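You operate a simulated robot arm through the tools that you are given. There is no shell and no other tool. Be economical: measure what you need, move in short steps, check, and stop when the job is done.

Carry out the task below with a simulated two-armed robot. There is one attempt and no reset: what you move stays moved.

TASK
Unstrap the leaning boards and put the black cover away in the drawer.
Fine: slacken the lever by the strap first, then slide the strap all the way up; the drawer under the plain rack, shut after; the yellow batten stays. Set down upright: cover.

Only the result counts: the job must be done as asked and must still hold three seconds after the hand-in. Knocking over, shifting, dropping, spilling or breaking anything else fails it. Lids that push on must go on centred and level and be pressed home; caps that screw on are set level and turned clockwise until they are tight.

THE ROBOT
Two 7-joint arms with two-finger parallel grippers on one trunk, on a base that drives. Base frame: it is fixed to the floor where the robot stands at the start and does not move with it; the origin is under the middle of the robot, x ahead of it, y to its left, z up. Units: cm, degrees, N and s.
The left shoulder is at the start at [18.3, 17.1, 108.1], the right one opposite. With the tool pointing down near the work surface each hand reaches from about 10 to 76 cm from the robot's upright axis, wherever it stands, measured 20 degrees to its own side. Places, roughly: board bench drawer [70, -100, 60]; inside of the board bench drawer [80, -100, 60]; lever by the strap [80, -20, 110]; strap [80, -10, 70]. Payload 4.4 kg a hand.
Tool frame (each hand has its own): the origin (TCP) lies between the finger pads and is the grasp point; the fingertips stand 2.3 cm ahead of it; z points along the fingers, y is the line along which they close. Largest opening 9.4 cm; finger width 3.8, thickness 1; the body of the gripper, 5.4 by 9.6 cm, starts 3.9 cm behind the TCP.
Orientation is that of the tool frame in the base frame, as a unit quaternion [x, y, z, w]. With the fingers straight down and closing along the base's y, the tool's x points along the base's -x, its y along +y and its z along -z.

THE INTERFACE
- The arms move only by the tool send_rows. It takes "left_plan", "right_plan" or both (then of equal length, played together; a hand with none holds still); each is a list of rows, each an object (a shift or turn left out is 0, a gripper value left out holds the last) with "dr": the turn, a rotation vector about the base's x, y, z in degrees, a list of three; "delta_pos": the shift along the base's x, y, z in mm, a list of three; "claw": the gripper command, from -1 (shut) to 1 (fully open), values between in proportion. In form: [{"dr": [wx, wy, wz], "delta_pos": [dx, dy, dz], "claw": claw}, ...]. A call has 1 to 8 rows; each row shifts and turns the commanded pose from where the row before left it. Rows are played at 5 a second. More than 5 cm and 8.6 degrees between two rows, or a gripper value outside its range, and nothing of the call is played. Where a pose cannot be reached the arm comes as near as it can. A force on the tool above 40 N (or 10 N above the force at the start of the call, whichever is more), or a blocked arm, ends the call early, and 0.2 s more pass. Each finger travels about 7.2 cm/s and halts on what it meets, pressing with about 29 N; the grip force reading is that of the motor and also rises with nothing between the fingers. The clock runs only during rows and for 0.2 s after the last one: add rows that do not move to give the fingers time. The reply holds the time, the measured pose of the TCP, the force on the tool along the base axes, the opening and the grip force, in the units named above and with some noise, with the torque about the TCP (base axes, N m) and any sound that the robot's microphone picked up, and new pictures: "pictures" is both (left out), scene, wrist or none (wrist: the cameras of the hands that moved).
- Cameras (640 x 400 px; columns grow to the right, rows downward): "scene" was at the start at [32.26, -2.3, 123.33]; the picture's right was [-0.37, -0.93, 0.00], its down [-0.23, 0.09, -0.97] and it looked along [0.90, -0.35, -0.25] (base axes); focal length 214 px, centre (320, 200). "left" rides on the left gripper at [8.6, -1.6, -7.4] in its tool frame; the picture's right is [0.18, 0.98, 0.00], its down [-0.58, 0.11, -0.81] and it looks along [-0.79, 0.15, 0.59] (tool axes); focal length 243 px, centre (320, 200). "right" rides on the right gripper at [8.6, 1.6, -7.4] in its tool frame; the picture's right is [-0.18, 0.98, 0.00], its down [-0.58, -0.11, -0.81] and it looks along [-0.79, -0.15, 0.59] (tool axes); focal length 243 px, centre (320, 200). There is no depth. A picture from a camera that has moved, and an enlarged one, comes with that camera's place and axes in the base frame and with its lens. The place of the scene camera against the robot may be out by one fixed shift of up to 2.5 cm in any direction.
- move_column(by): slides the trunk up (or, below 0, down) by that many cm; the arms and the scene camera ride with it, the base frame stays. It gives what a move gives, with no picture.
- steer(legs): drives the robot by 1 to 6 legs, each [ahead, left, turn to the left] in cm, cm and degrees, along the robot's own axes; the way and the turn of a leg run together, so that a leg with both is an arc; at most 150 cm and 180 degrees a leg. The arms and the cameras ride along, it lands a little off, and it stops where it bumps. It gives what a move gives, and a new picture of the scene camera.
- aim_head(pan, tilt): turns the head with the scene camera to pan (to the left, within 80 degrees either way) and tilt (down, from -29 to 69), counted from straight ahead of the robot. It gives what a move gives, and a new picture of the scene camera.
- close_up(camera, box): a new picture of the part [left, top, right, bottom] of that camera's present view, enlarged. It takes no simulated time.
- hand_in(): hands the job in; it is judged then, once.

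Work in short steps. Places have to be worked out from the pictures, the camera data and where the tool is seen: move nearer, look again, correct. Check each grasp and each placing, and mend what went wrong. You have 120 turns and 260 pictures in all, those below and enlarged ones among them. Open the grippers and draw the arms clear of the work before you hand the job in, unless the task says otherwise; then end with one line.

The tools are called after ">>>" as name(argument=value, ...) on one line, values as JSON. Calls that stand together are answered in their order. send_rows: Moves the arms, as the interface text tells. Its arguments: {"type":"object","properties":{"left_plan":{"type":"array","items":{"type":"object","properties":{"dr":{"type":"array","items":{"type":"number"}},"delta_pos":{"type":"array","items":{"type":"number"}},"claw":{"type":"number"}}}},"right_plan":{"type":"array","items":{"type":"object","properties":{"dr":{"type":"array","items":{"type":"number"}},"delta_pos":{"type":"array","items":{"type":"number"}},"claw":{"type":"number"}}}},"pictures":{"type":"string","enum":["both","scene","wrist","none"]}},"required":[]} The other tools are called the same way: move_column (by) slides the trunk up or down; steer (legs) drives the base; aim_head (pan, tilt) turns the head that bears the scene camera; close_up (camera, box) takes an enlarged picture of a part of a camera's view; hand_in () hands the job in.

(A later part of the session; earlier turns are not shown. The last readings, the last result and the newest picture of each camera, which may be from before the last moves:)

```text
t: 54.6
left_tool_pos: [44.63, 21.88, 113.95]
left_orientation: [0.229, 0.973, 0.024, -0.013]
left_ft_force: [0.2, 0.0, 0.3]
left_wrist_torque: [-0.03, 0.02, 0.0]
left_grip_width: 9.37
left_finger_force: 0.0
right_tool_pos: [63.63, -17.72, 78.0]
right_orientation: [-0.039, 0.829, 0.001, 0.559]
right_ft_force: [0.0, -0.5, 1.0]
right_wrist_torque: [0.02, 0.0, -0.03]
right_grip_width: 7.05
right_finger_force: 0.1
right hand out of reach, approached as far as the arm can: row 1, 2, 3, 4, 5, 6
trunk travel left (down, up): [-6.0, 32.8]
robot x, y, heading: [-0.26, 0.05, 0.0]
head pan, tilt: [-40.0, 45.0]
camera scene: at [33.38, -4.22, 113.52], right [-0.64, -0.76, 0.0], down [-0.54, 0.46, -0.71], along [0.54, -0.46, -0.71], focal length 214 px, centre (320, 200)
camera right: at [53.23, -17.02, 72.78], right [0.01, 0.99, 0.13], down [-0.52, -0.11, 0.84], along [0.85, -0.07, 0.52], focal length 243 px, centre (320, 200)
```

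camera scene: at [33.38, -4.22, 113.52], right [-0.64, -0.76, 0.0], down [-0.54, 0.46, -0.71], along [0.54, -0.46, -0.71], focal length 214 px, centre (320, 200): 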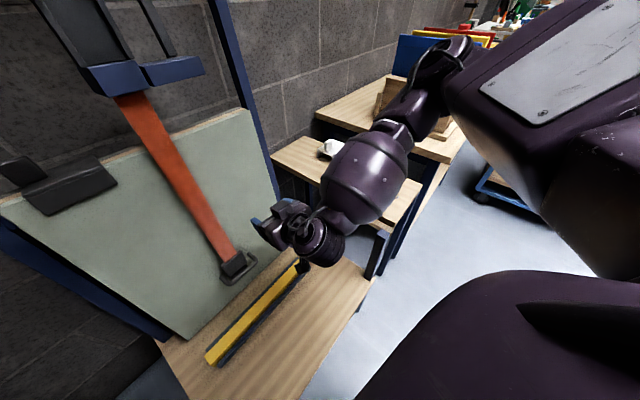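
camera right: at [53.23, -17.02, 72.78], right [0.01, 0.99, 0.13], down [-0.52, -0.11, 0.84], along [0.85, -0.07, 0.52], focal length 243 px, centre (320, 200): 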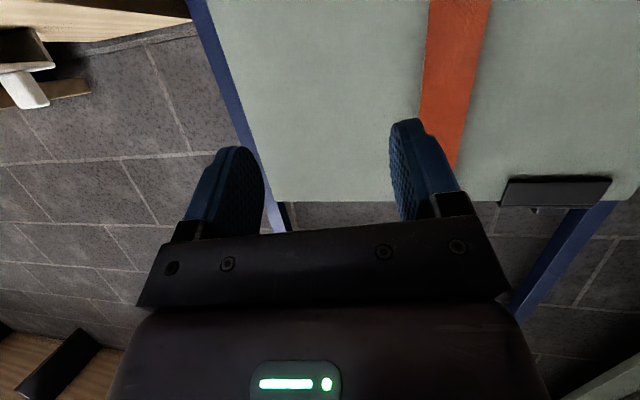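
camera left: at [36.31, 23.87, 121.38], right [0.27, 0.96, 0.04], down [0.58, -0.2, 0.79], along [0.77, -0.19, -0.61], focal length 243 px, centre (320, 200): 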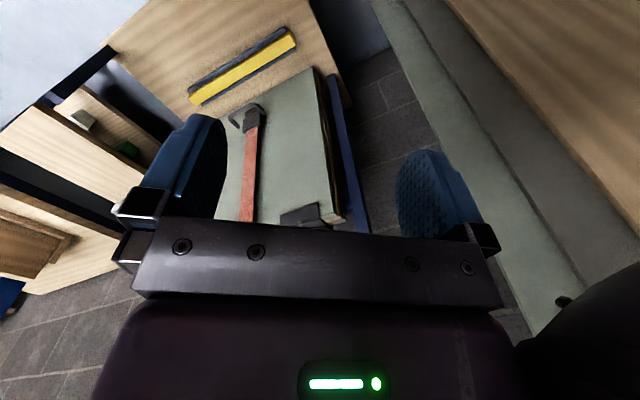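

The right arm prefers work farther to its own side. Before turning the base left, I retract the hand upward and look left for clearance.

>>> send_rows(right_plan=[{"delta_pos": [0, 0, 45]}, {"delta_pos": [0, 0, 45]}, {"delta_pos": [-20, 0, 45]}, {"delta_pos": [-40, 0, 25]}, {"dr": [0, 8, 0], "delta_pos": [-30, 0, 10]}, {}], left_plan=[{"delta_pos": [0, -20, 5]}, {"delta_pos": [-20, -20, 5]}, {"delta_pos": [-20, -20, 5]}, {}, {}, {}], pictures="none")

>>> aim_head(pan=65, tilt=40)

```text
t: 56.0
left_tool_pos: [40.75, 15.84, 115.28]
left_orientation: [0.229, 0.973, 0.024, -0.014]
left_ft_force: [0.1, 0.5, 0.6]
left_wrist_torque: [0.02, 0.04, 0.01]
left_grip_width: 9.37
left_finger_force: 0.1
right_tool_pos: [61.41, -16.21, 92.73]
right_orientation: [-0.037, 0.866, 0.002, 0.499]
right_ft_force: [0.3, 0.3, -0.5]
right_wrist_torque: [-0.02, -0.02, 0.03]
right_grip_width: 7.07
right_finger_force: 0.1
right hand out of reach, approached as far as the arm can: row 3, 4, 5
trunk travel left (down, up): [-6.0, 32.8]
robot x, y, heading: [0.03, -0.21, -0.3]
head pan, tilt: [-40.0, 45.0]
```

```text
t: 57.8
left_tool_pos: [40.78, 15.83, 115.33]
left_orientation: [0.23, 0.973, 0.023, -0.014]
left_ft_force: [-0.4, 0.8, 1.1]
left_wrist_torque: [0.02, 0.0, 0.02]
left_grip_width: 9.41
left_finger_force: 0.1
right_tool_pos: [61.44, -16.14, 92.65]
right_orientation: [-0.037, 0.865, 0.002, 0.5]
right_ft_force: [0.5, 0.0, 1.2]
right_wrist_torque: [0.01, 0.0, 0.0]
right_grip_width: 7.07
right_finger_force: 0.0
trunk travel left (down, up): [-6.0, 32.8]
robot x, y, heading: [0.27, 0.06, -0.1]
head pan, tilt: [65.0, 40.0]
camera scene: at [30.79, 8.71, 114.23], right [0.91, -0.42, 0.0], down [-0.27, -0.58, -0.77], along [0.33, 0.69, -0.64], focal length 214 px, centre (320, 200)
```

scene: 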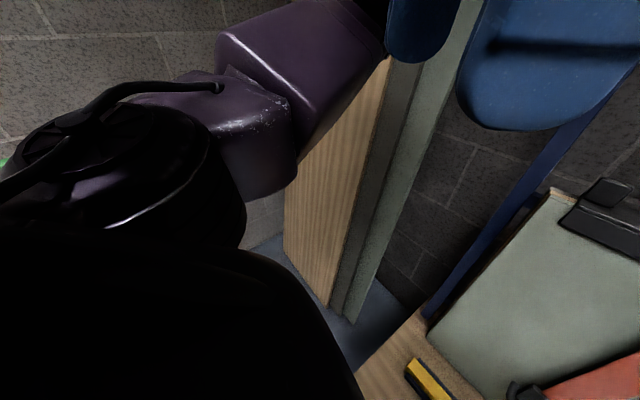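

Left side is clear (the panels run away to the corner). I shift the base 18 cm left and 2 cm back so the handle lies to the right arm's own side.

>>> steer(legs=[[-2, 0, 0], [0, 18, 0]])

>>> aim_head(pan=-30, tilt=45)

```text
t: 59.9
left_tool_pos: [38.77, 26.64, 115.31]
left_orientation: [0.224, 0.974, 0.023, -0.013]
left_ft_force: [0.8, -1.0, 0.8]
left_wrist_torque: [0.01, -0.01, -0.04]
left_grip_width: 9.38
left_finger_force: 0.0
right_tool_pos: [59.8, -5.2, 92.67]
right_orientation: [-0.042, 0.866, 0.006, 0.499]
right_ft_force: [-0.1, -0.4, -1.1]
right_wrist_torque: [0.01, 0.02, -0.02]
right_grip_width: 7.04
right_finger_force: 0.1
trunk travel left (down, up): [-6.0, 32.8]
robot x, y, heading: [-1.54, 10.79, 0.2]
head pan, tilt: [65.0, 40.0]
stopped in leg 2: the robot was blocked; the commanded pose is now the measured one
camera scene: at [29.01, 19.39, 114.22], right [0.91, -0.42, 0.0], down [-0.27, -0.58, -0.77], along [0.32, 0.7, -0.64], focal length 214 px, centre (320, 200)
```

scene: 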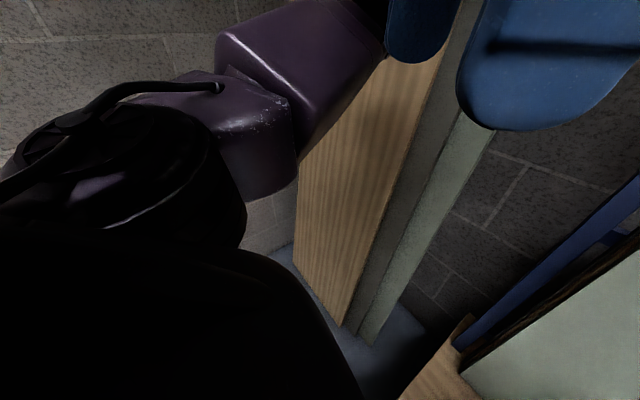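

```text
t: 61.6
left_tool_pos: [38.82, 26.62, 115.42]
left_orientation: [0.223, 0.974, 0.024, -0.013]
left_ft_force: [0.0, 0.3, -1.0]
left_wrist_torque: [0.0, 0.0, 0.0]
left_grip_width: 9.38
left_finger_force: 0.0
right_tool_pos: [59.86, -5.13, 92.77]
right_orientation: [-0.042, 0.865, 0.005, 0.5]
right_ft_force: [0.0, 0.5, -0.3]
right_wrist_torque: [0.01, -0.03, -0.03]
right_grip_width: 7.04
right_finger_force: 0.3
trunk travel left (down, up): [-6.0, 32.8]
robot x, y, heading: [-2.1, 10.12, 0.4]
head pan, tilt: [-30.0, 45.0]
camera scene: at [32.53, 7.71, 113.51], right [-0.49, -0.87, 0.0], down [-0.62, 0.35, -0.71], along [0.62, -0.35, -0.71], focal length 214 px, centre (320, 200)
```

scene: 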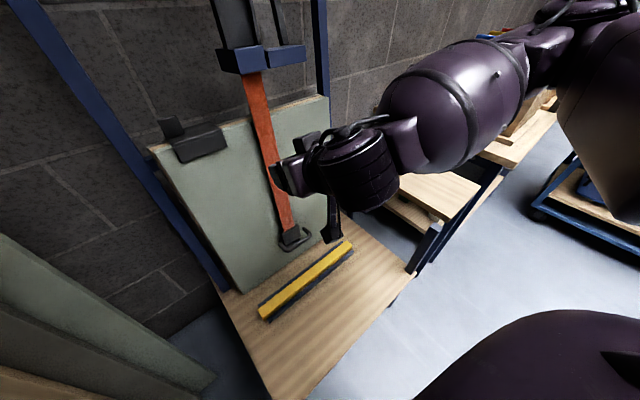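

Blocked after ~11 cm; I ease 1.5 cm back off it and try lowering the right hand from here.

>>> steer(legs=[[0, -1.5, 0]])

>>> send_rows(right_plan=[{"dr": [0, -4, 0], "delta_pos": [5, -2, -45]}, {"dr": [0, -4, 0], "delta_pos": [5, 0, -45]}, {"delta_pos": [5, 0, -45]}, {"delta_pos": [5, 0, -45]}, {"delta_pos": [5, 0, -45]}, {"delta_pos": [0, 0, -45]}, {}], pictures="both")

```text
t: 62.4
left_tool_pos: [38.88, 25.21, 115.38]
left_orientation: [0.224, 0.974, 0.024, -0.013]
left_ft_force: [0.0, -0.8, -0.4]
left_wrist_torque: [-0.01, 0.0, -0.03]
left_grip_width: 9.4
left_finger_force: 0.1
right_tool_pos: [59.82, -6.68, 92.8]
right_orientation: [-0.042, 0.865, 0.005, 0.5]
right_ft_force: [-0.1, 0.7, -0.1]
right_wrist_torque: [0.0, 0.06, 0.03]
right_grip_width: 7.06
right_finger_force: 0.0
trunk travel left (down, up): [-6.0, 32.8]
robot x, y, heading: [-1.65, 8.65, 0.4]
head pan, tilt: [-30.0, 45.0]
camera scene: at [32.54, 6.17, 113.5], right [-0.49, -0.87, 0.0], down [-0.62, 0.35, -0.71], along [0.62, -0.35, -0.71], focal length 214 px, centre (320, 200)
```

scene: 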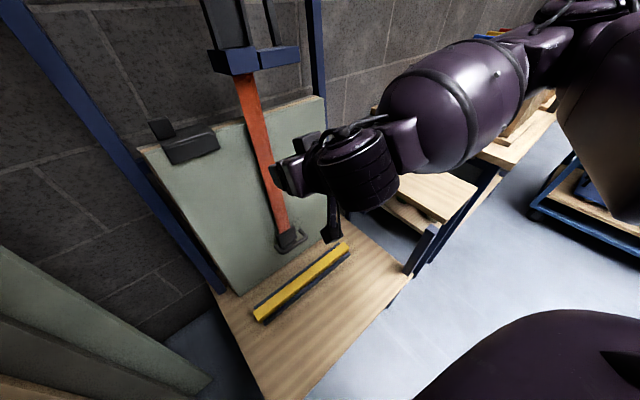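

```text
t: 64.0
left_tool_pos: [38.92, 25.25, 115.28]
left_orientation: [0.223, 0.974, 0.024, -0.012]
left_ft_force: [1.2, 0.0, 0.4]
left_wrist_torque: [0.02, 0.01, 0.03]
left_grip_width: 9.4
left_finger_force: 0.0
right_tool_pos: [62.55, -13.65, 71.6]
right_orientation: [-0.044, 0.828, 0.004, 0.559]
right_ft_force: [0.6, -0.1, 1.1]
right_wrist_torque: [-0.01, 0.0, 0.02]
right_grip_width: 7.04
right_finger_force: 0.1
right hand out of reach, approached as far as the arm can: row 3, 4, 5, 6
trunk travel left (down, up): [-6.0, 32.8]
robot x, y, heading: [-1.86, 8.56, 0.3]
head pan, tilt: [-30.0, 45.0]
camera scene: at [32.53, 6.22, 113.51], right [-0.49, -0.87, 0.0], down [-0.62, 0.35, -0.71], along [0.62, -0.35, -0.71], focal length 214 px, centre (320, 200)
camera right: at [52.22, -12.99, 66.32], right [0.0, 0.99, 0.13], down [-0.52, -0.11, 0.85], along [0.85, -0.06, 0.52], focal length 243 px, centre (320, 200)
```

scene: 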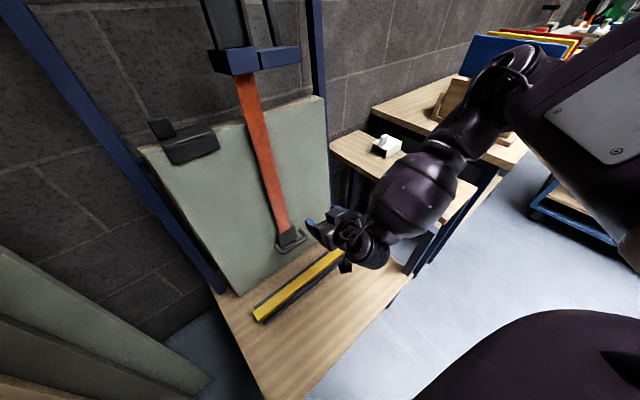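
right: 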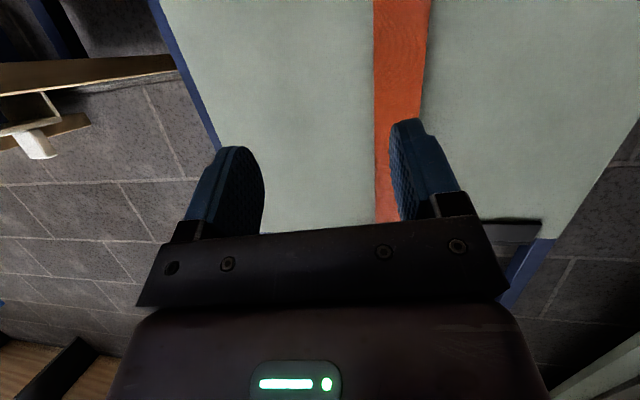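

Closer (z=71.6). Lower the trunk the last 6 cm, then keep descending.

>>> move_column(by=-6)

>>> send_rows(right_plan=[{"dr": [0, 5, 0], "delta_pos": [10, 25, -10]}, {"dr": [0, 5, 0], "delta_pos": [10, 25, -10]}, {"delta_pos": [0, 15, -30]}, {"delta_pos": [0, 0, -30]}, {"delta_pos": [0, 0, -30]}, {}], pictures="wrist")

```text
t: 65.0
left_tool_pos: [38.69, 25.17, 109.35]
left_orientation: [0.223, 0.974, 0.023, -0.011]
left_ft_force: [-0.5, 0.1, 0.6]
left_wrist_torque: [-0.02, -0.01, -0.02]
left_grip_width: 9.41
left_finger_force: 0.1
right_tool_pos: [62.38, -13.53, 65.97]
right_orientation: [-0.042, 0.827, 0.002, 0.561]
right_ft_force: [0.0, 1.1, 0.3]
right_wrist_torque: [0.01, -0.01, 0.0]
right_grip_width: 7.05
right_finger_force: 0.0
trunk travel left (down, up): [0.0, 38.8]
robot x, y, heading: [-1.65, 9.26, 0.6]
head pan, tilt: [-30.0, 45.0]
```

```text
t: 66.4
left_tool_pos: [38.83, 25.19, 109.26]
left_orientation: [0.224, 0.974, 0.024, -0.014]
left_ft_force: [0.1, -0.1, 0.4]
left_wrist_torque: [0.01, 0.0, -0.03]
left_grip_width: 9.4
left_finger_force: 0.0
right_tool_pos: [64.55, -12.28, 59.16]
right_orientation: [-0.043, 0.874, 0.007, 0.484]
right_ft_force: [0.7, 0.6, -0.1]
right_wrist_torque: [-0.02, -0.01, -0.01]
right_grip_width: 7.04
right_finger_force: 0.2
right hand out of reach, approached as far as the arm can: row 3, 4, 5
trunk travel left (down, up): [0.0, 38.8]
robot x, y, heading: [-1.87, 8.71, 0.4]
head pan, tilt: [-30.0, 45.0]
camera right: at [53.5, -11.71, 55.73], right [0.02, 0.99, 0.13], down [-0.37, -0.11, 0.92], along [0.93, -0.06, 0.36], focal length 243 px, centre (320, 200)
```

right: 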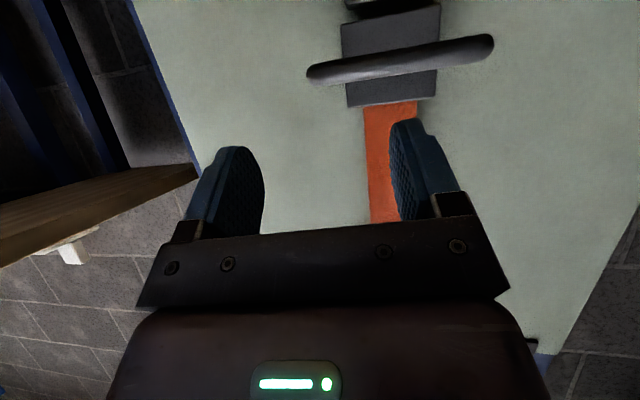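

Very good view: the bar is in front of the black block at [69.9,-7,54]. I back the base 4 cm and turn it 8° left to give the right arm a better bearing.

>>> steer(legs=[[-4, 0, 0], [0, 0, 8]])

>>> send_rows(right_plan=[{"dr": [0, 0, -4]}, {"dr": [0, 0, -4]}, {"delta_pos": [0, 0, 0]}], pictures="wrist")

```text
t: 67.9
left_tool_pos: [32.2, 30.69, 109.2]
left_orientation: [0.156, 0.987, 0.023, -0.015]
left_ft_force: [0.6, 0.6, -0.5]
left_wrist_torque: [0.0, 0.02, 0.01]
left_grip_width: 9.38
left_finger_force: 0.0
right_tool_pos: [62.94, -3.03, 59.15]
right_orientation: [-0.102, 0.869, 0.039, 0.483]
right_ft_force: [-1.1, 0.4, 0.2]
right_wrist_torque: [-0.01, -0.02, -0.05]
right_grip_width: 7.02
right_finger_force: 0.0
trunk travel left (down, up): [0.0, 38.8]
robot x, y, heading: [-5.7, 9.25, 8.6]
head pan, tilt: [-30.0, 45.0]
camera scene: at [32.74, 11.46, 106.46], right [-0.37, -0.93, 0.0], down [-0.66, 0.26, -0.71], along [0.66, -0.26, -0.71], focal length 214 px, centre (320, 200)
```

scene: 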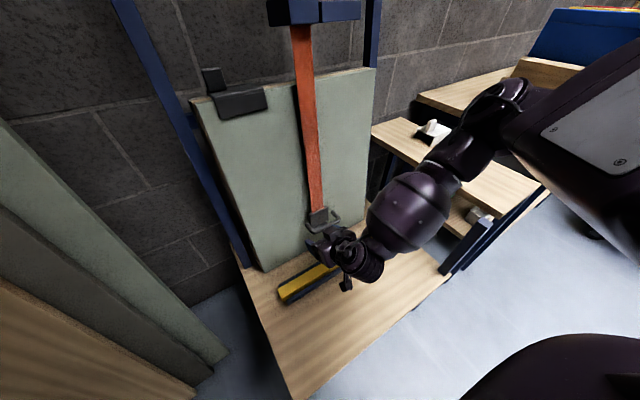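

```text
t: 68.7
left_tool_pos: [32.15, 30.65, 109.36]
left_orientation: [0.156, 0.987, 0.023, -0.015]
left_ft_force: [-0.2, -0.1, 0.3]
left_wrist_torque: [0.03, -0.02, 0.01]
left_grip_width: 9.4
left_finger_force: 0.1
right_tool_pos: [63.06, -4.19, 60.18]
right_orientation: [-0.042, 0.874, 0.007, 0.484]
right_ft_force: [0.3, -0.7, 0.0]
right_wrist_torque: [0.0, -0.04, -0.04]
right_grip_width: 7.06
right_finger_force: 0.1
right hand out of reach, approached as far as the arm can: row 1, 2
trunk travel left (down, up): [0.0, 38.8]
robot x, y, heading: [-5.76, 8.77, 8.2]
head pan, tilt: [-30.0, 45.0]
camera right: at [51.95, -3.41, 56.69], right [0.02, 0.99, 0.13], down [-0.37, -0.11, 0.92], along [0.93, -0.07, 0.36], focal length 243 px, centre (320, 200)
```

right: 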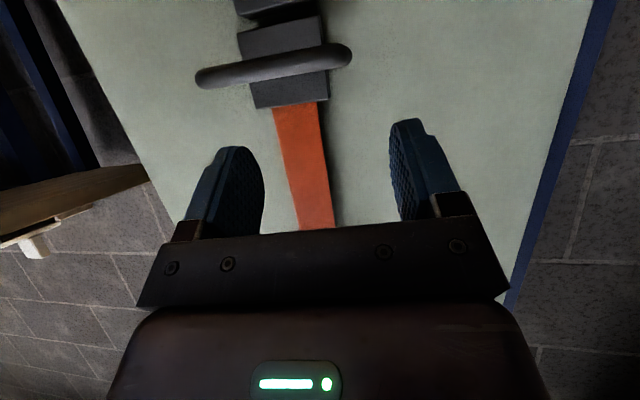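

Now move to under the bar level: y≈-7, z≈49.5, staying at x≈62.

>>> send_rows(right_plan=[{"delta_pos": [-5, -15, -20]}, {"delta_pos": [-5, -13, -25]}, {"delta_pos": [0, 0, -30]}, {"delta_pos": [0, 0, -30]}, {}], pictures="wrist")

```text
t: 69.9
left_tool_pos: [32.1, 30.65, 109.25]
left_orientation: [0.156, 0.987, 0.023, -0.015]
left_ft_force: [-0.4, -0.6, 1.5]
left_wrist_torque: [-0.01, -0.02, 0.03]
left_grip_width: 9.42
left_finger_force: 0.1
right_tool_pos: [62.64, -10.55, 54.68]
right_orientation: [-0.041, 0.874, 0.006, 0.484]
right_ft_force: [0.3, -0.7, -0.7]
right_wrist_torque: [0.0, 0.0, -0.01]
right_grip_width: 7.04
right_finger_force: 0.0
right hand out of reach, approached as far as the arm can: row 1, 2, 3, 4
trunk travel left (down, up): [0.0, 38.8]
robot x, y, heading: [-5.37, 9.13, 8.3]
head pan, tilt: [-30.0, 45.0]
camera right: at [51.62, -9.9, 51.15], right [0.02, 0.99, 0.13], down [-0.37, -0.11, 0.92], along [0.93, -0.07, 0.36], focal length 243 px, centre (320, 200)
```

right: 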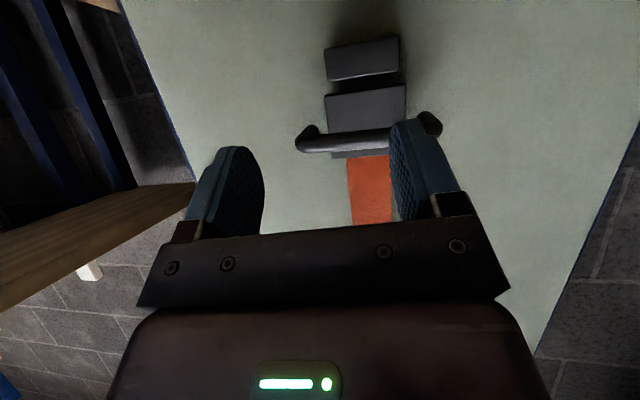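

The limit is again the fold. I'll close the fingers and go under the right end of the bar (y≈-11, between block and leg), yawing the tool +16° which suits the arm.

>>> send_rows(right_plan=[{"dr": [0, 0, 8], "delta_pos": [0, -5, 0], "claw": -1}, {"dr": [0, 0, 8], "delta_pos": [0, -5, -15]}, {"delta_pos": [0, 0, -15]}, {"delta_pos": [0, 0, -15]}, {}], pictures="wrist")

```text
t: 71.1
left_tool_pos: [32.27, 30.69, 109.38]
left_orientation: [0.155, 0.988, 0.023, -0.016]
left_ft_force: [0.2, -0.3, -0.3]
left_wrist_torque: [0.04, 0.01, -0.01]
left_grip_width: 9.43
left_finger_force: 0.1
right_tool_pos: [62.86, -12.11, 51.51]
right_orientation: [-0.162, 0.859, 0.073, 0.479]
right_ft_force: [-0.4, -0.1, 1.2]
right_wrist_torque: [0.03, -0.02, -0.04]
right_grip_width: 0.0
right_finger_force: 28.8
right hand out of reach, approached as far as the arm can: row 4
trunk travel left (down, up): [0.0, 38.8]
robot x, y, heading: [-6.18, 8.96, 8.5]
head pan, tilt: [-30.0, 45.0]
camera right: at [51.99, -14.57, 48.07], right [-0.25, 0.96, 0.13], down [-0.32, -0.21, 0.92], along [0.91, 0.19, 0.36], focal length 243 px, centre (320, 200)
```

right: 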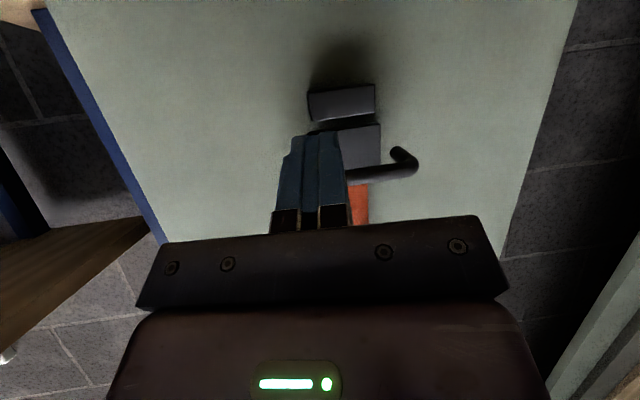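

At z=51.5 and slightly right of the bar's end; slide forward under the bar, dropping about 1 cm.

>>> send_rows(right_plan=[{"delta_pos": [15, 0, -6]}, {"delta_pos": [15, 1, -6]}, {"delta_pos": [15, 1, 0]}, {"delta_pos": [12, 1, 0]}, {}], pictures="wrist")

>>> close_up(camera="scene", box=[260, 150, 420, 300])

```text
t: 72.3
left_tool_pos: [32.18, 30.62, 109.24]
left_orientation: [0.157, 0.987, 0.022, -0.014]
left_ft_force: [0.3, 0.1, 0.2]
left_wrist_torque: [0.03, 0.02, -0.01]
left_grip_width: 9.41
left_finger_force: 0.0
right_tool_pos: [68.57, -12.37, 51.49]
right_orientation: [-0.163, 0.86, 0.073, 0.479]
right_ft_force: [0.2, 0.4, 0.6]
right_wrist_torque: [-0.01, -0.01, -0.02]
right_grip_width: 0.01
right_finger_force: 28.9
right hand out of reach, approached as far as the arm can: row 1, 2
trunk travel left (down, up): [0.0, 38.8]
robot x, y, heading: [-5.94, 8.72, 8.4]
head pan, tilt: [-30.0, 45.0]
camera right: at [57.62, -14.76, 48.02], right [-0.25, 0.96, 0.13], down [-0.32, -0.21, 0.92], along [0.91, 0.19, 0.36], focal length 243 px, centre (320, 200)
```

right: 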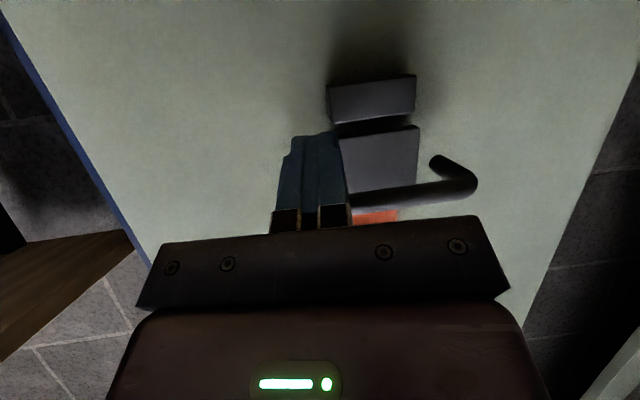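

```text
2.67 times, centred on (340, 225) of scene
camera zoom: at [32.75, 11.42, 106.46], right [-0.37, -0.93, 0.0], down [-0.66, 0.26, -0.71], along [0.66, -0.26, -0.71], focal length 572 px, centre (267, 133)
```

zoom: 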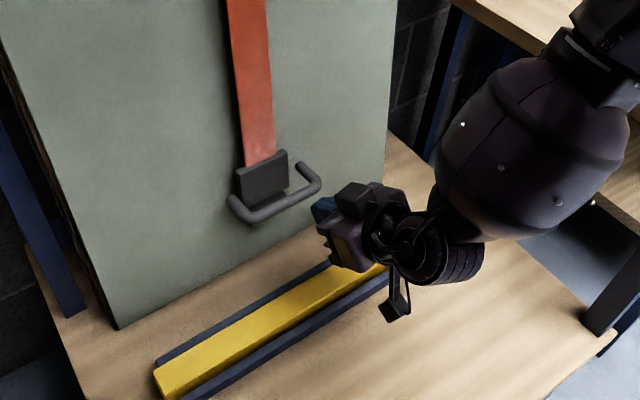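

The fingertips are below and just at the right end of the bar. Shift +y 2 cm and lift gently to test.

>>> send_rows(right_plan=[{"delta_pos": [0, 12, -3]}, {"delta_pos": [3, 10, 0]}, {"delta_pos": [2, 0, 10]}, {"delta_pos": [2, 0, 12]}, {"delta_pos": [2, 0, 12]}, {}], pictures="wrist")

>>> close_up(camera="scene", box=[260, 150, 420, 300])

```text
t: 73.7
left_tool_pos: [32.19, 30.62, 109.29]
left_orientation: [0.157, 0.987, 0.022, -0.014]
left_ft_force: [0.3, -0.1, 0.1]
left_wrist_torque: [0.01, -0.02, -0.01]
left_grip_width: 9.38
left_finger_force: 0.0
right_tool_pos: [69.31, -10.55, 55.64]
right_orientation: [-0.162, 0.859, 0.073, 0.479]
right_ft_force: [-1.7, -0.9, -0.7]
right_wrist_torque: [0.0, -0.05, -0.05]
right_grip_width: 0.0
right_finger_force: 28.8
right hand out of reach, approached as far as the arm can: row 1, 2
trunk travel left (down, up): [0.0, 38.8]
robot x, y, heading: [-5.6, 8.71, 8.3]
head pan, tilt: [-30.0, 45.0]
camera right: at [58.44, -13.08, 52.27], right [-0.25, 0.96, 0.13], down [-0.32, -0.21, 0.92], along [0.91, 0.19, 0.36], focal length 243 px, centre (320, 200)
```

right: 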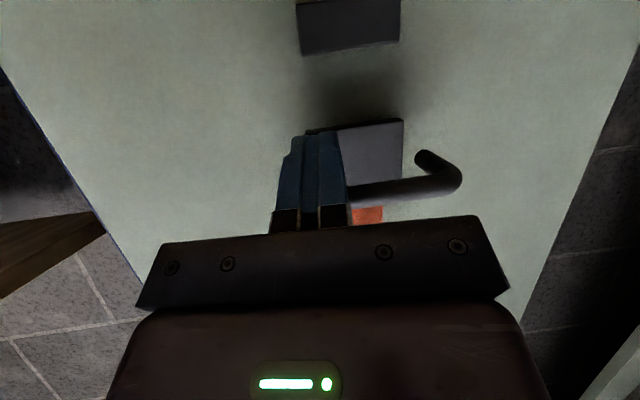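

```text
2.67 times, centred on (340, 225) of scene
camera zoom: at [32.74, 11.42, 106.46], right [-0.37, -0.93, 0.0], down [-0.66, 0.26, -0.71], along [0.66, -0.26, -0.71], focal length 572 px, centre (267, 133)
```

zoom: 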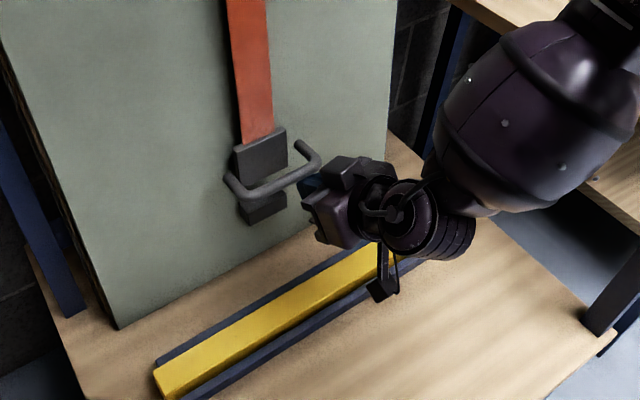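

The strap is sliding up (its block parted from the lower foot). Continue lifting along the slope.

>>> send_rows(right_plan=[{"delta_pos": [6, 2, 35]}, {"delta_pos": [6, 2, 35]}, {"delta_pos": [6, 1, 35]}, {"delta_pos": [6, 1, 35]}, {}], pictures="both")

```text
t: 74.5
left_tool_pos: [32.17, 30.48, 109.24]
left_orientation: [0.156, 0.987, 0.022, -0.015]
left_ft_force: [0.1, 0.3, -0.1]
left_wrist_torque: [0.01, 0.06, -0.03]
left_grip_width: 9.41
left_finger_force: 0.0
right_tool_pos: [70.63, -10.35, 65.39]
right_orientation: [-0.162, 0.861, 0.073, 0.477]
right_ft_force: [0.2, 0.2, -0.7]
right_wrist_torque: [-0.01, 0.0, 0.02]
right_grip_width: 0.0
right_finger_force: 28.6
trunk travel left (down, up): [0.0, 38.8]
robot x, y, heading: [-5.64, 8.62, 8.3]
head pan, tilt: [-30.0, 45.0]
stopped in row 4 (right hand): the force on the tool passed its limit at 44 N (the readings are from after the stop); the commanded pose is now the measured one
camera scene: at [32.78, 11.37, 106.43], right [-0.37, -0.93, 0.0], down [-0.66, 0.26, -0.71], along [0.66, -0.26, -0.71], focal length 214 px, centre (320, 200)
camera right: at [59.82, -12.78, 62.04], right [-0.25, 0.96, 0.13], down [-0.32, -0.21, 0.93], along [0.91, 0.19, 0.35], focal length 243 px, centre (320, 200)
```

scene: 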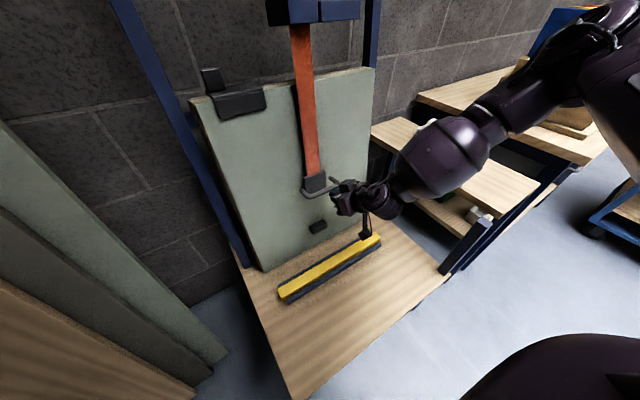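
right: 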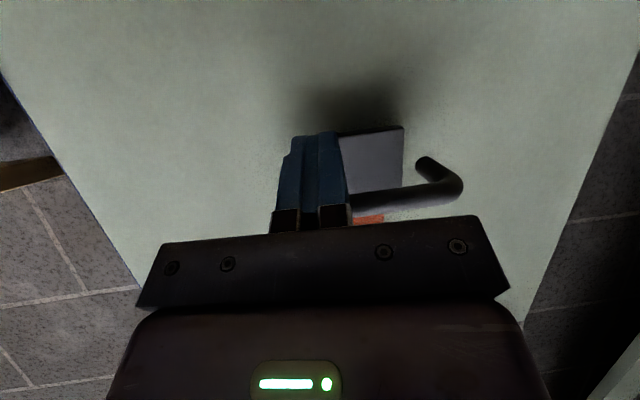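

It rose ~11 cm, then 44 N. Push on slowly to see if that is the end stop.

>>> send_rows(right_plan=[{"delta_pos": [1, 0, 6]}, {"delta_pos": [1, 0, 6]}, {"delta_pos": [1, 0, 6]}, {"delta_pos": [1, 0, 6]}, {}], pictures="none")

>>> close_up(camera="scene", box=[240, 100, 400, 250])

```text
t: 75.7
left_tool_pos: [32.16, 30.56, 109.26]
left_orientation: [0.157, 0.987, 0.023, -0.015]
left_ft_force: [-0.9, -0.3, 0.3]
left_wrist_torque: [0.01, 0.03, -0.03]
left_grip_width: 9.38
left_finger_force: 0.0
right_tool_pos: [71.01, -10.32, 67.91]
right_orientation: [-0.163, 0.861, 0.073, 0.476]
right_ft_force: [-6.2, -0.3, -2.2]
right_wrist_torque: [0.03, -0.08, -0.06]
right_grip_width: 0.01
right_finger_force: 29.2
trunk travel left (down, up): [0.0, 38.8]
robot x, y, heading: [-5.86, 8.78, 8.5]
head pan, tilt: [-30.0, 45.0]
```

```text
2.67 times, centred on (320, 175) of scene
camera zoom: at [32.71, 11.36, 106.46], right [-0.37, -0.93, 0.0], down [-0.66, 0.26, -0.71], along [0.66, -0.26, -0.71], focal length 572 px, centre (320, 267)
```

zoom: 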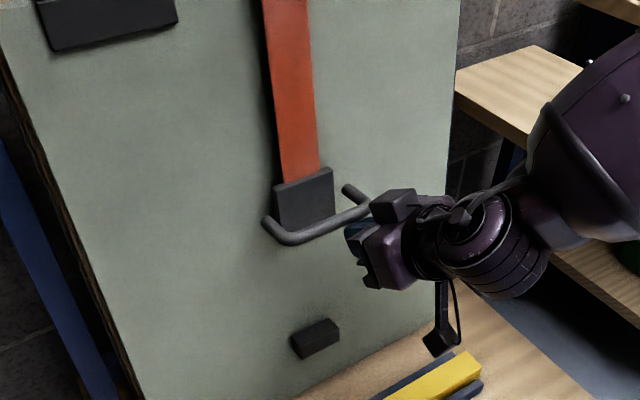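

Still moving freely; it's velocity-dependent drag. Continue at a gentler rate.

>>> send_rows(right_plan=[{"delta_pos": [2, 0.5, 15]}, {"delta_pos": [2, 0.5, 15]}, {"delta_pos": [2, 0.5, 15]}, {"delta_pos": [2, 0.5, 15]}, {"delta_pos": [2, 0.5, 15]}, {"delta_pos": [2, 0.5, 15]}, {"delta_pos": [2, 0.5, 15]}, {"delta_pos": [2, 0.5, 15]}], pictures="scene")

```text
t: 77.5
left_tool_pos: [32.2, 30.55, 109.29]
left_orientation: [0.156, 0.987, 0.022, -0.015]
left_ft_force: [-1.2, -0.3, -0.6]
left_wrist_torque: [0.0, 0.01, 0.03]
left_grip_width: 9.41
left_finger_force: 0.1
right_tool_pos: [72.61, -10.03, 79.89]
right_orientation: [-0.163, 0.861, 0.074, 0.476]
right_ft_force: [-3.9, -1.2, -2.4]
right_wrist_torque: [0.02, -0.02, -0.04]
right_grip_width: 0.0
right_finger_force: 29.0
trunk travel left (down, up): [0.0, 38.8]
robot x, y, heading: [-5.49, 8.89, 8.4]
head pan, tilt: [-30.0, 45.0]
camera scene: at [32.69, 11.36, 106.47], right [-0.37, -0.93, 0.0], down [-0.66, 0.26, -0.71], along [0.66, -0.26, -0.71], focal length 214 px, centre (320, 200)
```

scene: 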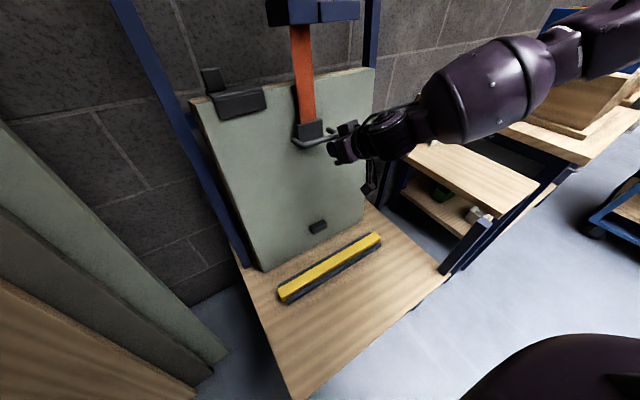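

>>> send_rows(right_plan=[{"delta_pos": [2, 0.5, 15]}, {"delta_pos": [2, 0.5, 15]}, {"delta_pos": [2, 0.5, 15]}, {"delta_pos": [2, 0.5, 15]}, {"delta_pos": [2, 0.5, 15]}, {"delta_pos": [2, 0.5, 15]}, {"delta_pos": [2, 0.5, 15]}, {"delta_pos": [2, 0.5, 15]}], pictures="scene")

```text
t: 79.3
left_tool_pos: [32.12, 30.59, 109.38]
left_orientation: [0.158, 0.987, 0.022, -0.016]
left_ft_force: [0.6, -0.3, -0.6]
left_wrist_torque: [0.01, -0.01, 0.03]
left_grip_width: 9.4
left_finger_force: 0.0
right_tool_pos: [74.22, -9.54, 91.84]
right_orientation: [-0.162, 0.862, 0.073, 0.475]
right_ft_force: [-5.0, -1.9, -2.9]
right_wrist_torque: [0.08, -0.05, -0.07]
right_grip_width: 0.01
right_finger_force: 29.3
trunk travel left (down, up): [0.0, 38.8]
robot x, y, heading: [-5.84, 9.05, 8.4]
head pan, tilt: [-30.0, 45.0]
camera scene: at [32.69, 11.34, 106.46], right [-0.37, -0.93, 0.0], down [-0.66, 0.26, -0.71], along [0.66, -0.26, -0.71], focal length 214 px, centre (320, 200)
```

scene: 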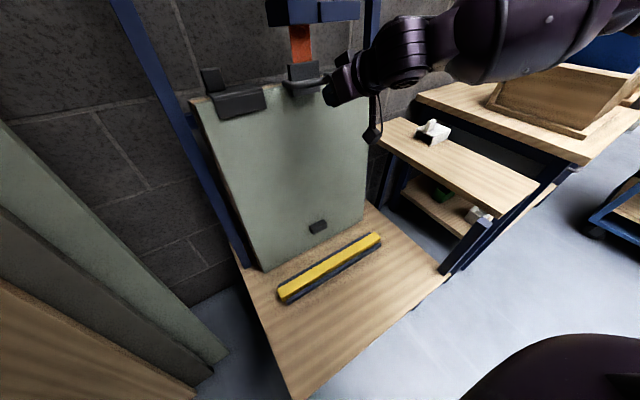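

Nearly there; boards stay put. Continue up until the stop.

>>> send_rows(right_plan=[{"delta_pos": [2, 0.5, 12]}, {"delta_pos": [2, 0.5, 12]}, {"delta_pos": [2, 0.5, 12]}, {"delta_pos": [2, 0.5, 12]}, {"delta_pos": [2, 0.5, 12]}, {"delta_pos": [1, 0, 8]}, {"delta_pos": [1, 0, 8]}, {"delta_pos": [1, 0, 8]}], pictures="scene")

>>> close_up(camera="scene", box=[240, 0, 400, 130])

```text
t: 80.5
left_tool_pos: [32.19, 30.56, 109.24]
left_orientation: [0.157, 0.987, 0.023, -0.016]
left_ft_force: [0.2, -0.6, -0.3]
left_wrist_torque: [-0.02, -0.02, 0.0]
left_grip_width: 9.41
left_finger_force: 0.1
right_tool_pos: [74.82, -9.36, 96.16]
right_orientation: [-0.163, 0.867, 0.072, 0.465]
right_ft_force: [-3.3, -0.4, -12.4]
right_wrist_torque: [0.12, 0.08, 0.02]
right_grip_width: 0.0
right_finger_force: 28.9
trunk travel left (down, up): [0.0, 38.8]
robot x, y, heading: [-5.76, 8.85, 8.2]
head pan, tilt: [-30.0, 45.0]
stopped in row 5 (right hand): the force on the tool passed its limit at 47 N (the readings are from after the stop); the commanded pose is now the measured one
camera scene: at [32.74, 11.35, 106.43], right [-0.37, -0.93, 0.0], down [-0.66, 0.26, -0.71], along [0.66, -0.26, -0.71], focal length 214 px, centre (320, 200)
```

scene: 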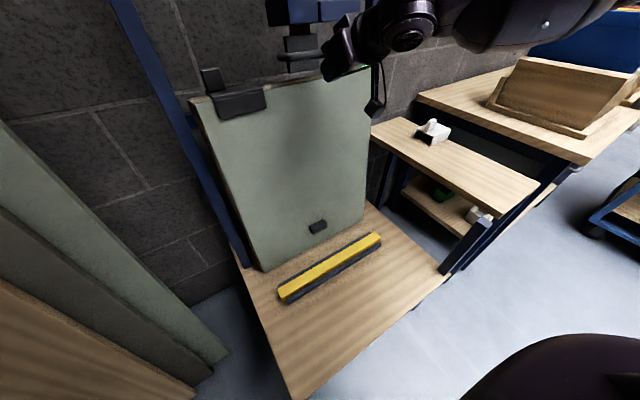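

```text
3.08 times, centred on (320, 65) of scene
camera zoom: at [32.74, 11.35, 106.43], right [-0.37, -0.93, 0.0], down [-0.66, 0.26, -0.71], along [0.66, -0.26, -0.71], focal length 660 px, centre (320, 615)
```

zoom: 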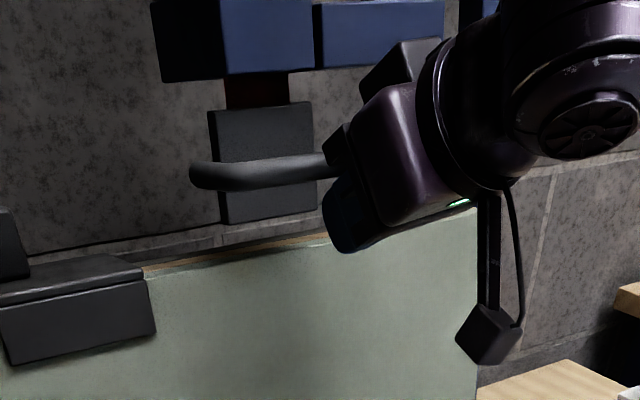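

Strap's block is nearly at the clamp. One slow nudge to make sure it's at the stop.

>>> send_rows(right_plan=[{"delta_pos": [0.5, 0, 5]}, {"delta_pos": [0.5, 0, 5]}, {"delta_pos": [0.5, 0, 5]}, {"delta_pos": [0.5, 0, 5]}, {"delta_pos": [0.5, 0, 5]}, {}], pictures="none")

>>> close_up(camera="scene", box=[240, 0, 400, 130])

```text
t: 81.0
left_tool_pos: [32.22, 30.52, 109.37]
left_orientation: [0.156, 0.987, 0.023, -0.014]
left_ft_force: [0.3, 0.1, -0.4]
left_wrist_torque: [0.03, -0.01, -0.04]
left_grip_width: 9.39
left_finger_force: 0.0
right_tool_pos: [74.54, -9.42, 96.34]
right_orientation: [-0.163, 0.871, 0.073, 0.458]
right_ft_force: [-2.9, -0.3, -14.6]
right_wrist_torque: [0.14, 0.14, -0.04]
right_grip_width: 0.0
right_finger_force: 29.1
trunk travel left (down, up): [0.0, 38.8]
robot x, y, heading: [-5.92, 8.88, 8.0]
head pan, tilt: [-30.0, 45.0]
stopped in row 2 (right hand): the force on the tool passed its limit at 45 N (the readings are from after the stop); the commanded pose is now the measured one
```

```text
3.08 times, centred on (320, 65) of scene
camera zoom: at [32.69, 11.34, 106.47], right [-0.37, -0.93, 0.0], down [-0.66, 0.26, -0.71], along [0.66, -0.26, -0.71], focal length 660 px, centre (320, 615)
```

zoom: 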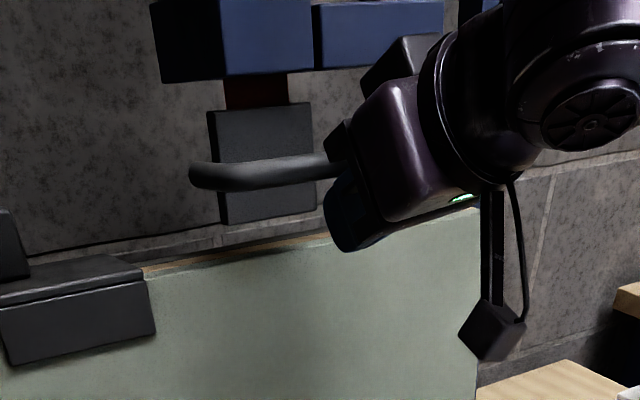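

At the stop. Drop the hand clear of the bar, draw back, and check the strap stays up.

>>> send_rows(right_plan=[{"delta_pos": [-2, 0, -20]}, {"delta_pos": [-30, -10, -15]}, {"delta_pos": [-40, -20, 0]}, {"delta_pos": [-20, -40, 0]}, {"delta_pos": [-20, -40, 10]}, {"delta_pos": [0, 0, 0]}], pictures="scene")

>>> close_up(camera="scene", box=[180, 0, 400, 130])

```text
t: 82.4
left_tool_pos: [32.14, 30.58, 109.32]
left_orientation: [0.156, 0.987, 0.024, -0.015]
left_ft_force: [0.6, 0.5, 0.2]
left_wrist_torque: [0.0, 0.02, -0.04]
left_grip_width: 9.38
left_finger_force: 0.1
right_tool_pos: [63.56, -20.41, 94.02]
right_orientation: [-0.164, 0.869, 0.074, 0.461]
right_ft_force: [-0.6, 0.6, -0.5]
right_wrist_torque: [0.02, 0.01, 0.0]
right_grip_width: 0.0
right_finger_force: 28.9
trunk travel left (down, up): [0.0, 38.8]
robot x, y, heading: [-6.02, 8.83, 8.3]
head pan, tilt: [-30.0, 45.0]
camera scene: at [32.67, 11.38, 106.45], right [-0.37, -0.93, 0.0], down [-0.66, 0.26, -0.71], along [0.66, -0.26, -0.71], focal length 214 px, centre (320, 200)
```

scene: 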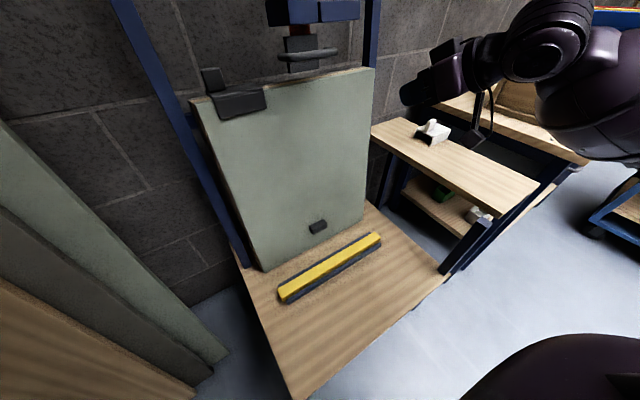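

```text
2.91 times, centred on (290, 65) of scene
camera zoom: at [32.67, 11.38, 106.45], right [-0.37, -0.93, 0.0], down [-0.66, 0.26, -0.71], along [0.66, -0.26, -0.71], focal length 624 px, centre (407, 593)
```

zoom: 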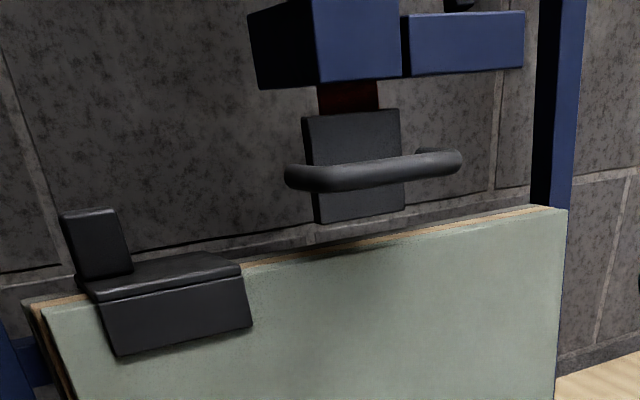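

Strap stays at the top. Now the cover: a black saddle with a grip block over the boards' top edge. I bring the left hand (tool down) near it to look.

>>> send_rows(left_plan=[{"dr": [0, 0, 6], "delta_pos": [25, -25, 20]}, {"dr": [0, 0, 6], "delta_pos": [30, -30, 20]}, {"dr": [0, 0, 6], "delta_pos": [30, -30, 20]}, {"delta_pos": [30, -30, 20]}, {"delta_pos": [30, -30, 20]}, {"delta_pos": [20, -20, 0]}, {}], pictures="wrist")

```text
t: 82.7
left_tool_pos: [32.82, 30.03, 109.84]
left_orientation: [0.157, 0.987, 0.033, -0.009]
left_ft_force: [2.8, 27.4, -0.1]
left_wrist_torque: [-2.4, 0.27, -2.17]
left_grip_width: 9.38
left_finger_force: 0.0
right_tool_pos: [63.52, -20.38, 94.13]
right_orientation: [-0.163, 0.869, 0.074, 0.462]
right_ft_force: [1.1, 0.3, -0.1]
right_wrist_torque: [0.0, 0.02, -0.02]
right_grip_width: 0.0
right_finger_force: 28.8
trunk travel left (down, up): [0.0, 38.8]
robot x, y, heading: [-6.03, 8.61, 8.1]
head pan, tilt: [-30.0, 45.0]
stopped in row 1 (left hand): the force on the tool passed its limit at 170 N (the readings are from after the stop); the commanded pose is now the measured one
camera left: at [24.1, 30.44, 117.44], right [0.13, 0.99, 0.07], down [0.59, -0.13, 0.8], along [0.8, -0.06, -0.6], focal length 243 px, centre (320, 200)
```

left: 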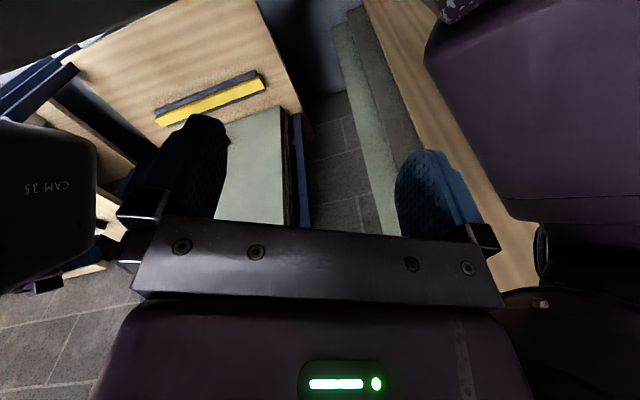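

The left hand bumped the robot's own head. Move it outward and forward first, then across.

>>> send_rows(left_plan=[{"delta_pos": [10, 25, 0]}, {"delta_pos": [40, 10, 0]}, {"delta_pos": [45, 0, 5]}, {"dr": [0, 0, 6], "delta_pos": [45, -10, 5]}, {"dr": [0, 0, 6], "delta_pos": [40, -20, 0]}, {"dr": [0, 0, 6], "delta_pos": [30, -30, 0]}, {"delta_pos": [0, -45, 0]}, {"delta_pos": [0, -45, 0]}], pictures="wrist")

```text
t: 84.5
left_tool_pos: [53.99, 18.5, 110.91]
left_orientation: [-0.003, 0.999, 0.03, -0.015]
left_ft_force: [-0.3, -0.4, -0.1]
left_wrist_torque: [0.01, -0.04, 0.0]
left_grip_width: 9.41
left_finger_force: 0.1
right_tool_pos: [63.61, -20.53, 93.97]
right_orientation: [-0.163, 0.869, 0.074, 0.461]
right_ft_force: [-1.0, -0.7, 0.5]
right_wrist_torque: [-0.02, -0.02, 0.0]
right_grip_width: 0.01
right_finger_force: 29.0
trunk travel left (down, up): [0.0, 38.8]
robot x, y, heading: [-5.84, 8.98, 8.5]
head pan, tilt: [-30.0, 45.0]
camera left: at [45.45, 16.03, 118.45], right [-0.19, 0.98, 0.06], down [0.6, 0.06, 0.8], along [0.78, 0.19, -0.6], focal length 243 px, centre (320, 200)
```

left: 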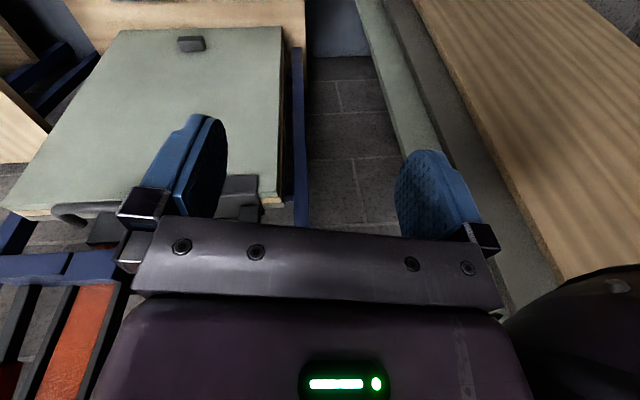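

Cover is just behind the finger/palm. Raise the trunk 8 cm, and move the hand right and back for a clear view.

>>> move_column(by=8)

>>> send_rows(left_plan=[{"delta_pos": [-30, -40, 0]}, {"delta_pos": [-20, -40, 0]}, {}], pictures="wrist")

>>> close_up(camera="left", box=[200, 100, 400, 225])

```text
t: 85.7
left_tool_pos: [54.09, 18.54, 118.67]
left_orientation: [-0.001, 0.999, 0.03, -0.016]
left_ft_force: [0.0, 0.0, -0.2]
left_wrist_torque: [-0.01, 0.04, 0.01]
left_grip_width: 9.41
left_finger_force: 0.1
right_tool_pos: [63.71, -20.4, 101.92]
right_orientation: [-0.163, 0.87, 0.073, 0.46]
right_ft_force: [-0.4, -0.6, -1.0]
right_wrist_torque: [0.04, -0.02, 0.05]
right_grip_width: 0.0
right_finger_force: 29.2
trunk travel left (down, up): [-8.0, 30.8]
robot x, y, heading: [-6.4, 9.06, 8.4]
head pan, tilt: [-30.0, 45.0]
```

```text
t: 86.5
left_tool_pos: [48.75, 10.46, 118.89]
left_orientation: [-0.002, 0.999, 0.029, -0.014]
left_ft_force: [0.0, -0.1, 0.0]
left_wrist_torque: [0.01, 0.0, -0.02]
left_grip_width: 9.39
left_finger_force: 0.1
right_tool_pos: [63.51, -20.29, 102.11]
right_orientation: [-0.163, 0.869, 0.073, 0.462]
right_ft_force: [-0.7, -0.2, -0.5]
right_wrist_torque: [0.01, 0.01, 0.0]
right_grip_width: 0.0
right_finger_force: 29.1
trunk travel left (down, up): [-8.0, 30.8]
robot x, y, heading: [-6.16, 8.57, 8.1]
head pan, tilt: [-30.0, 45.0]
camera left: at [40.3, 8.17, 126.4], right [-0.19, 0.98, 0.06], down [0.6, 0.06, 0.79], along [0.78, 0.19, -0.6], focal length 243 px, centre (320, 200)
```

left: 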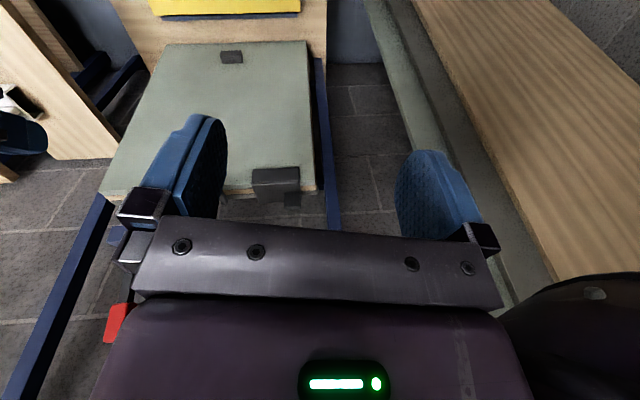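

```text
3.20 times, centred on (300, 162) of left
camera zoom: at [40.3, 8.17, 126.4], right [-0.19, 0.98, 0.06], down [0.6, 0.06, 0.79], along [0.78, 0.19, -0.6], focal length 776 px, centre (384, 320)
```

zoom: 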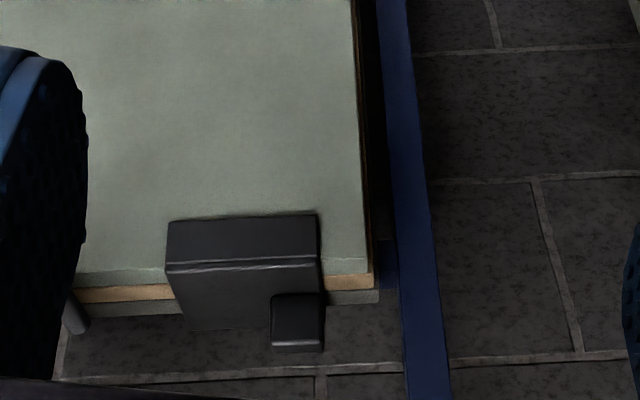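

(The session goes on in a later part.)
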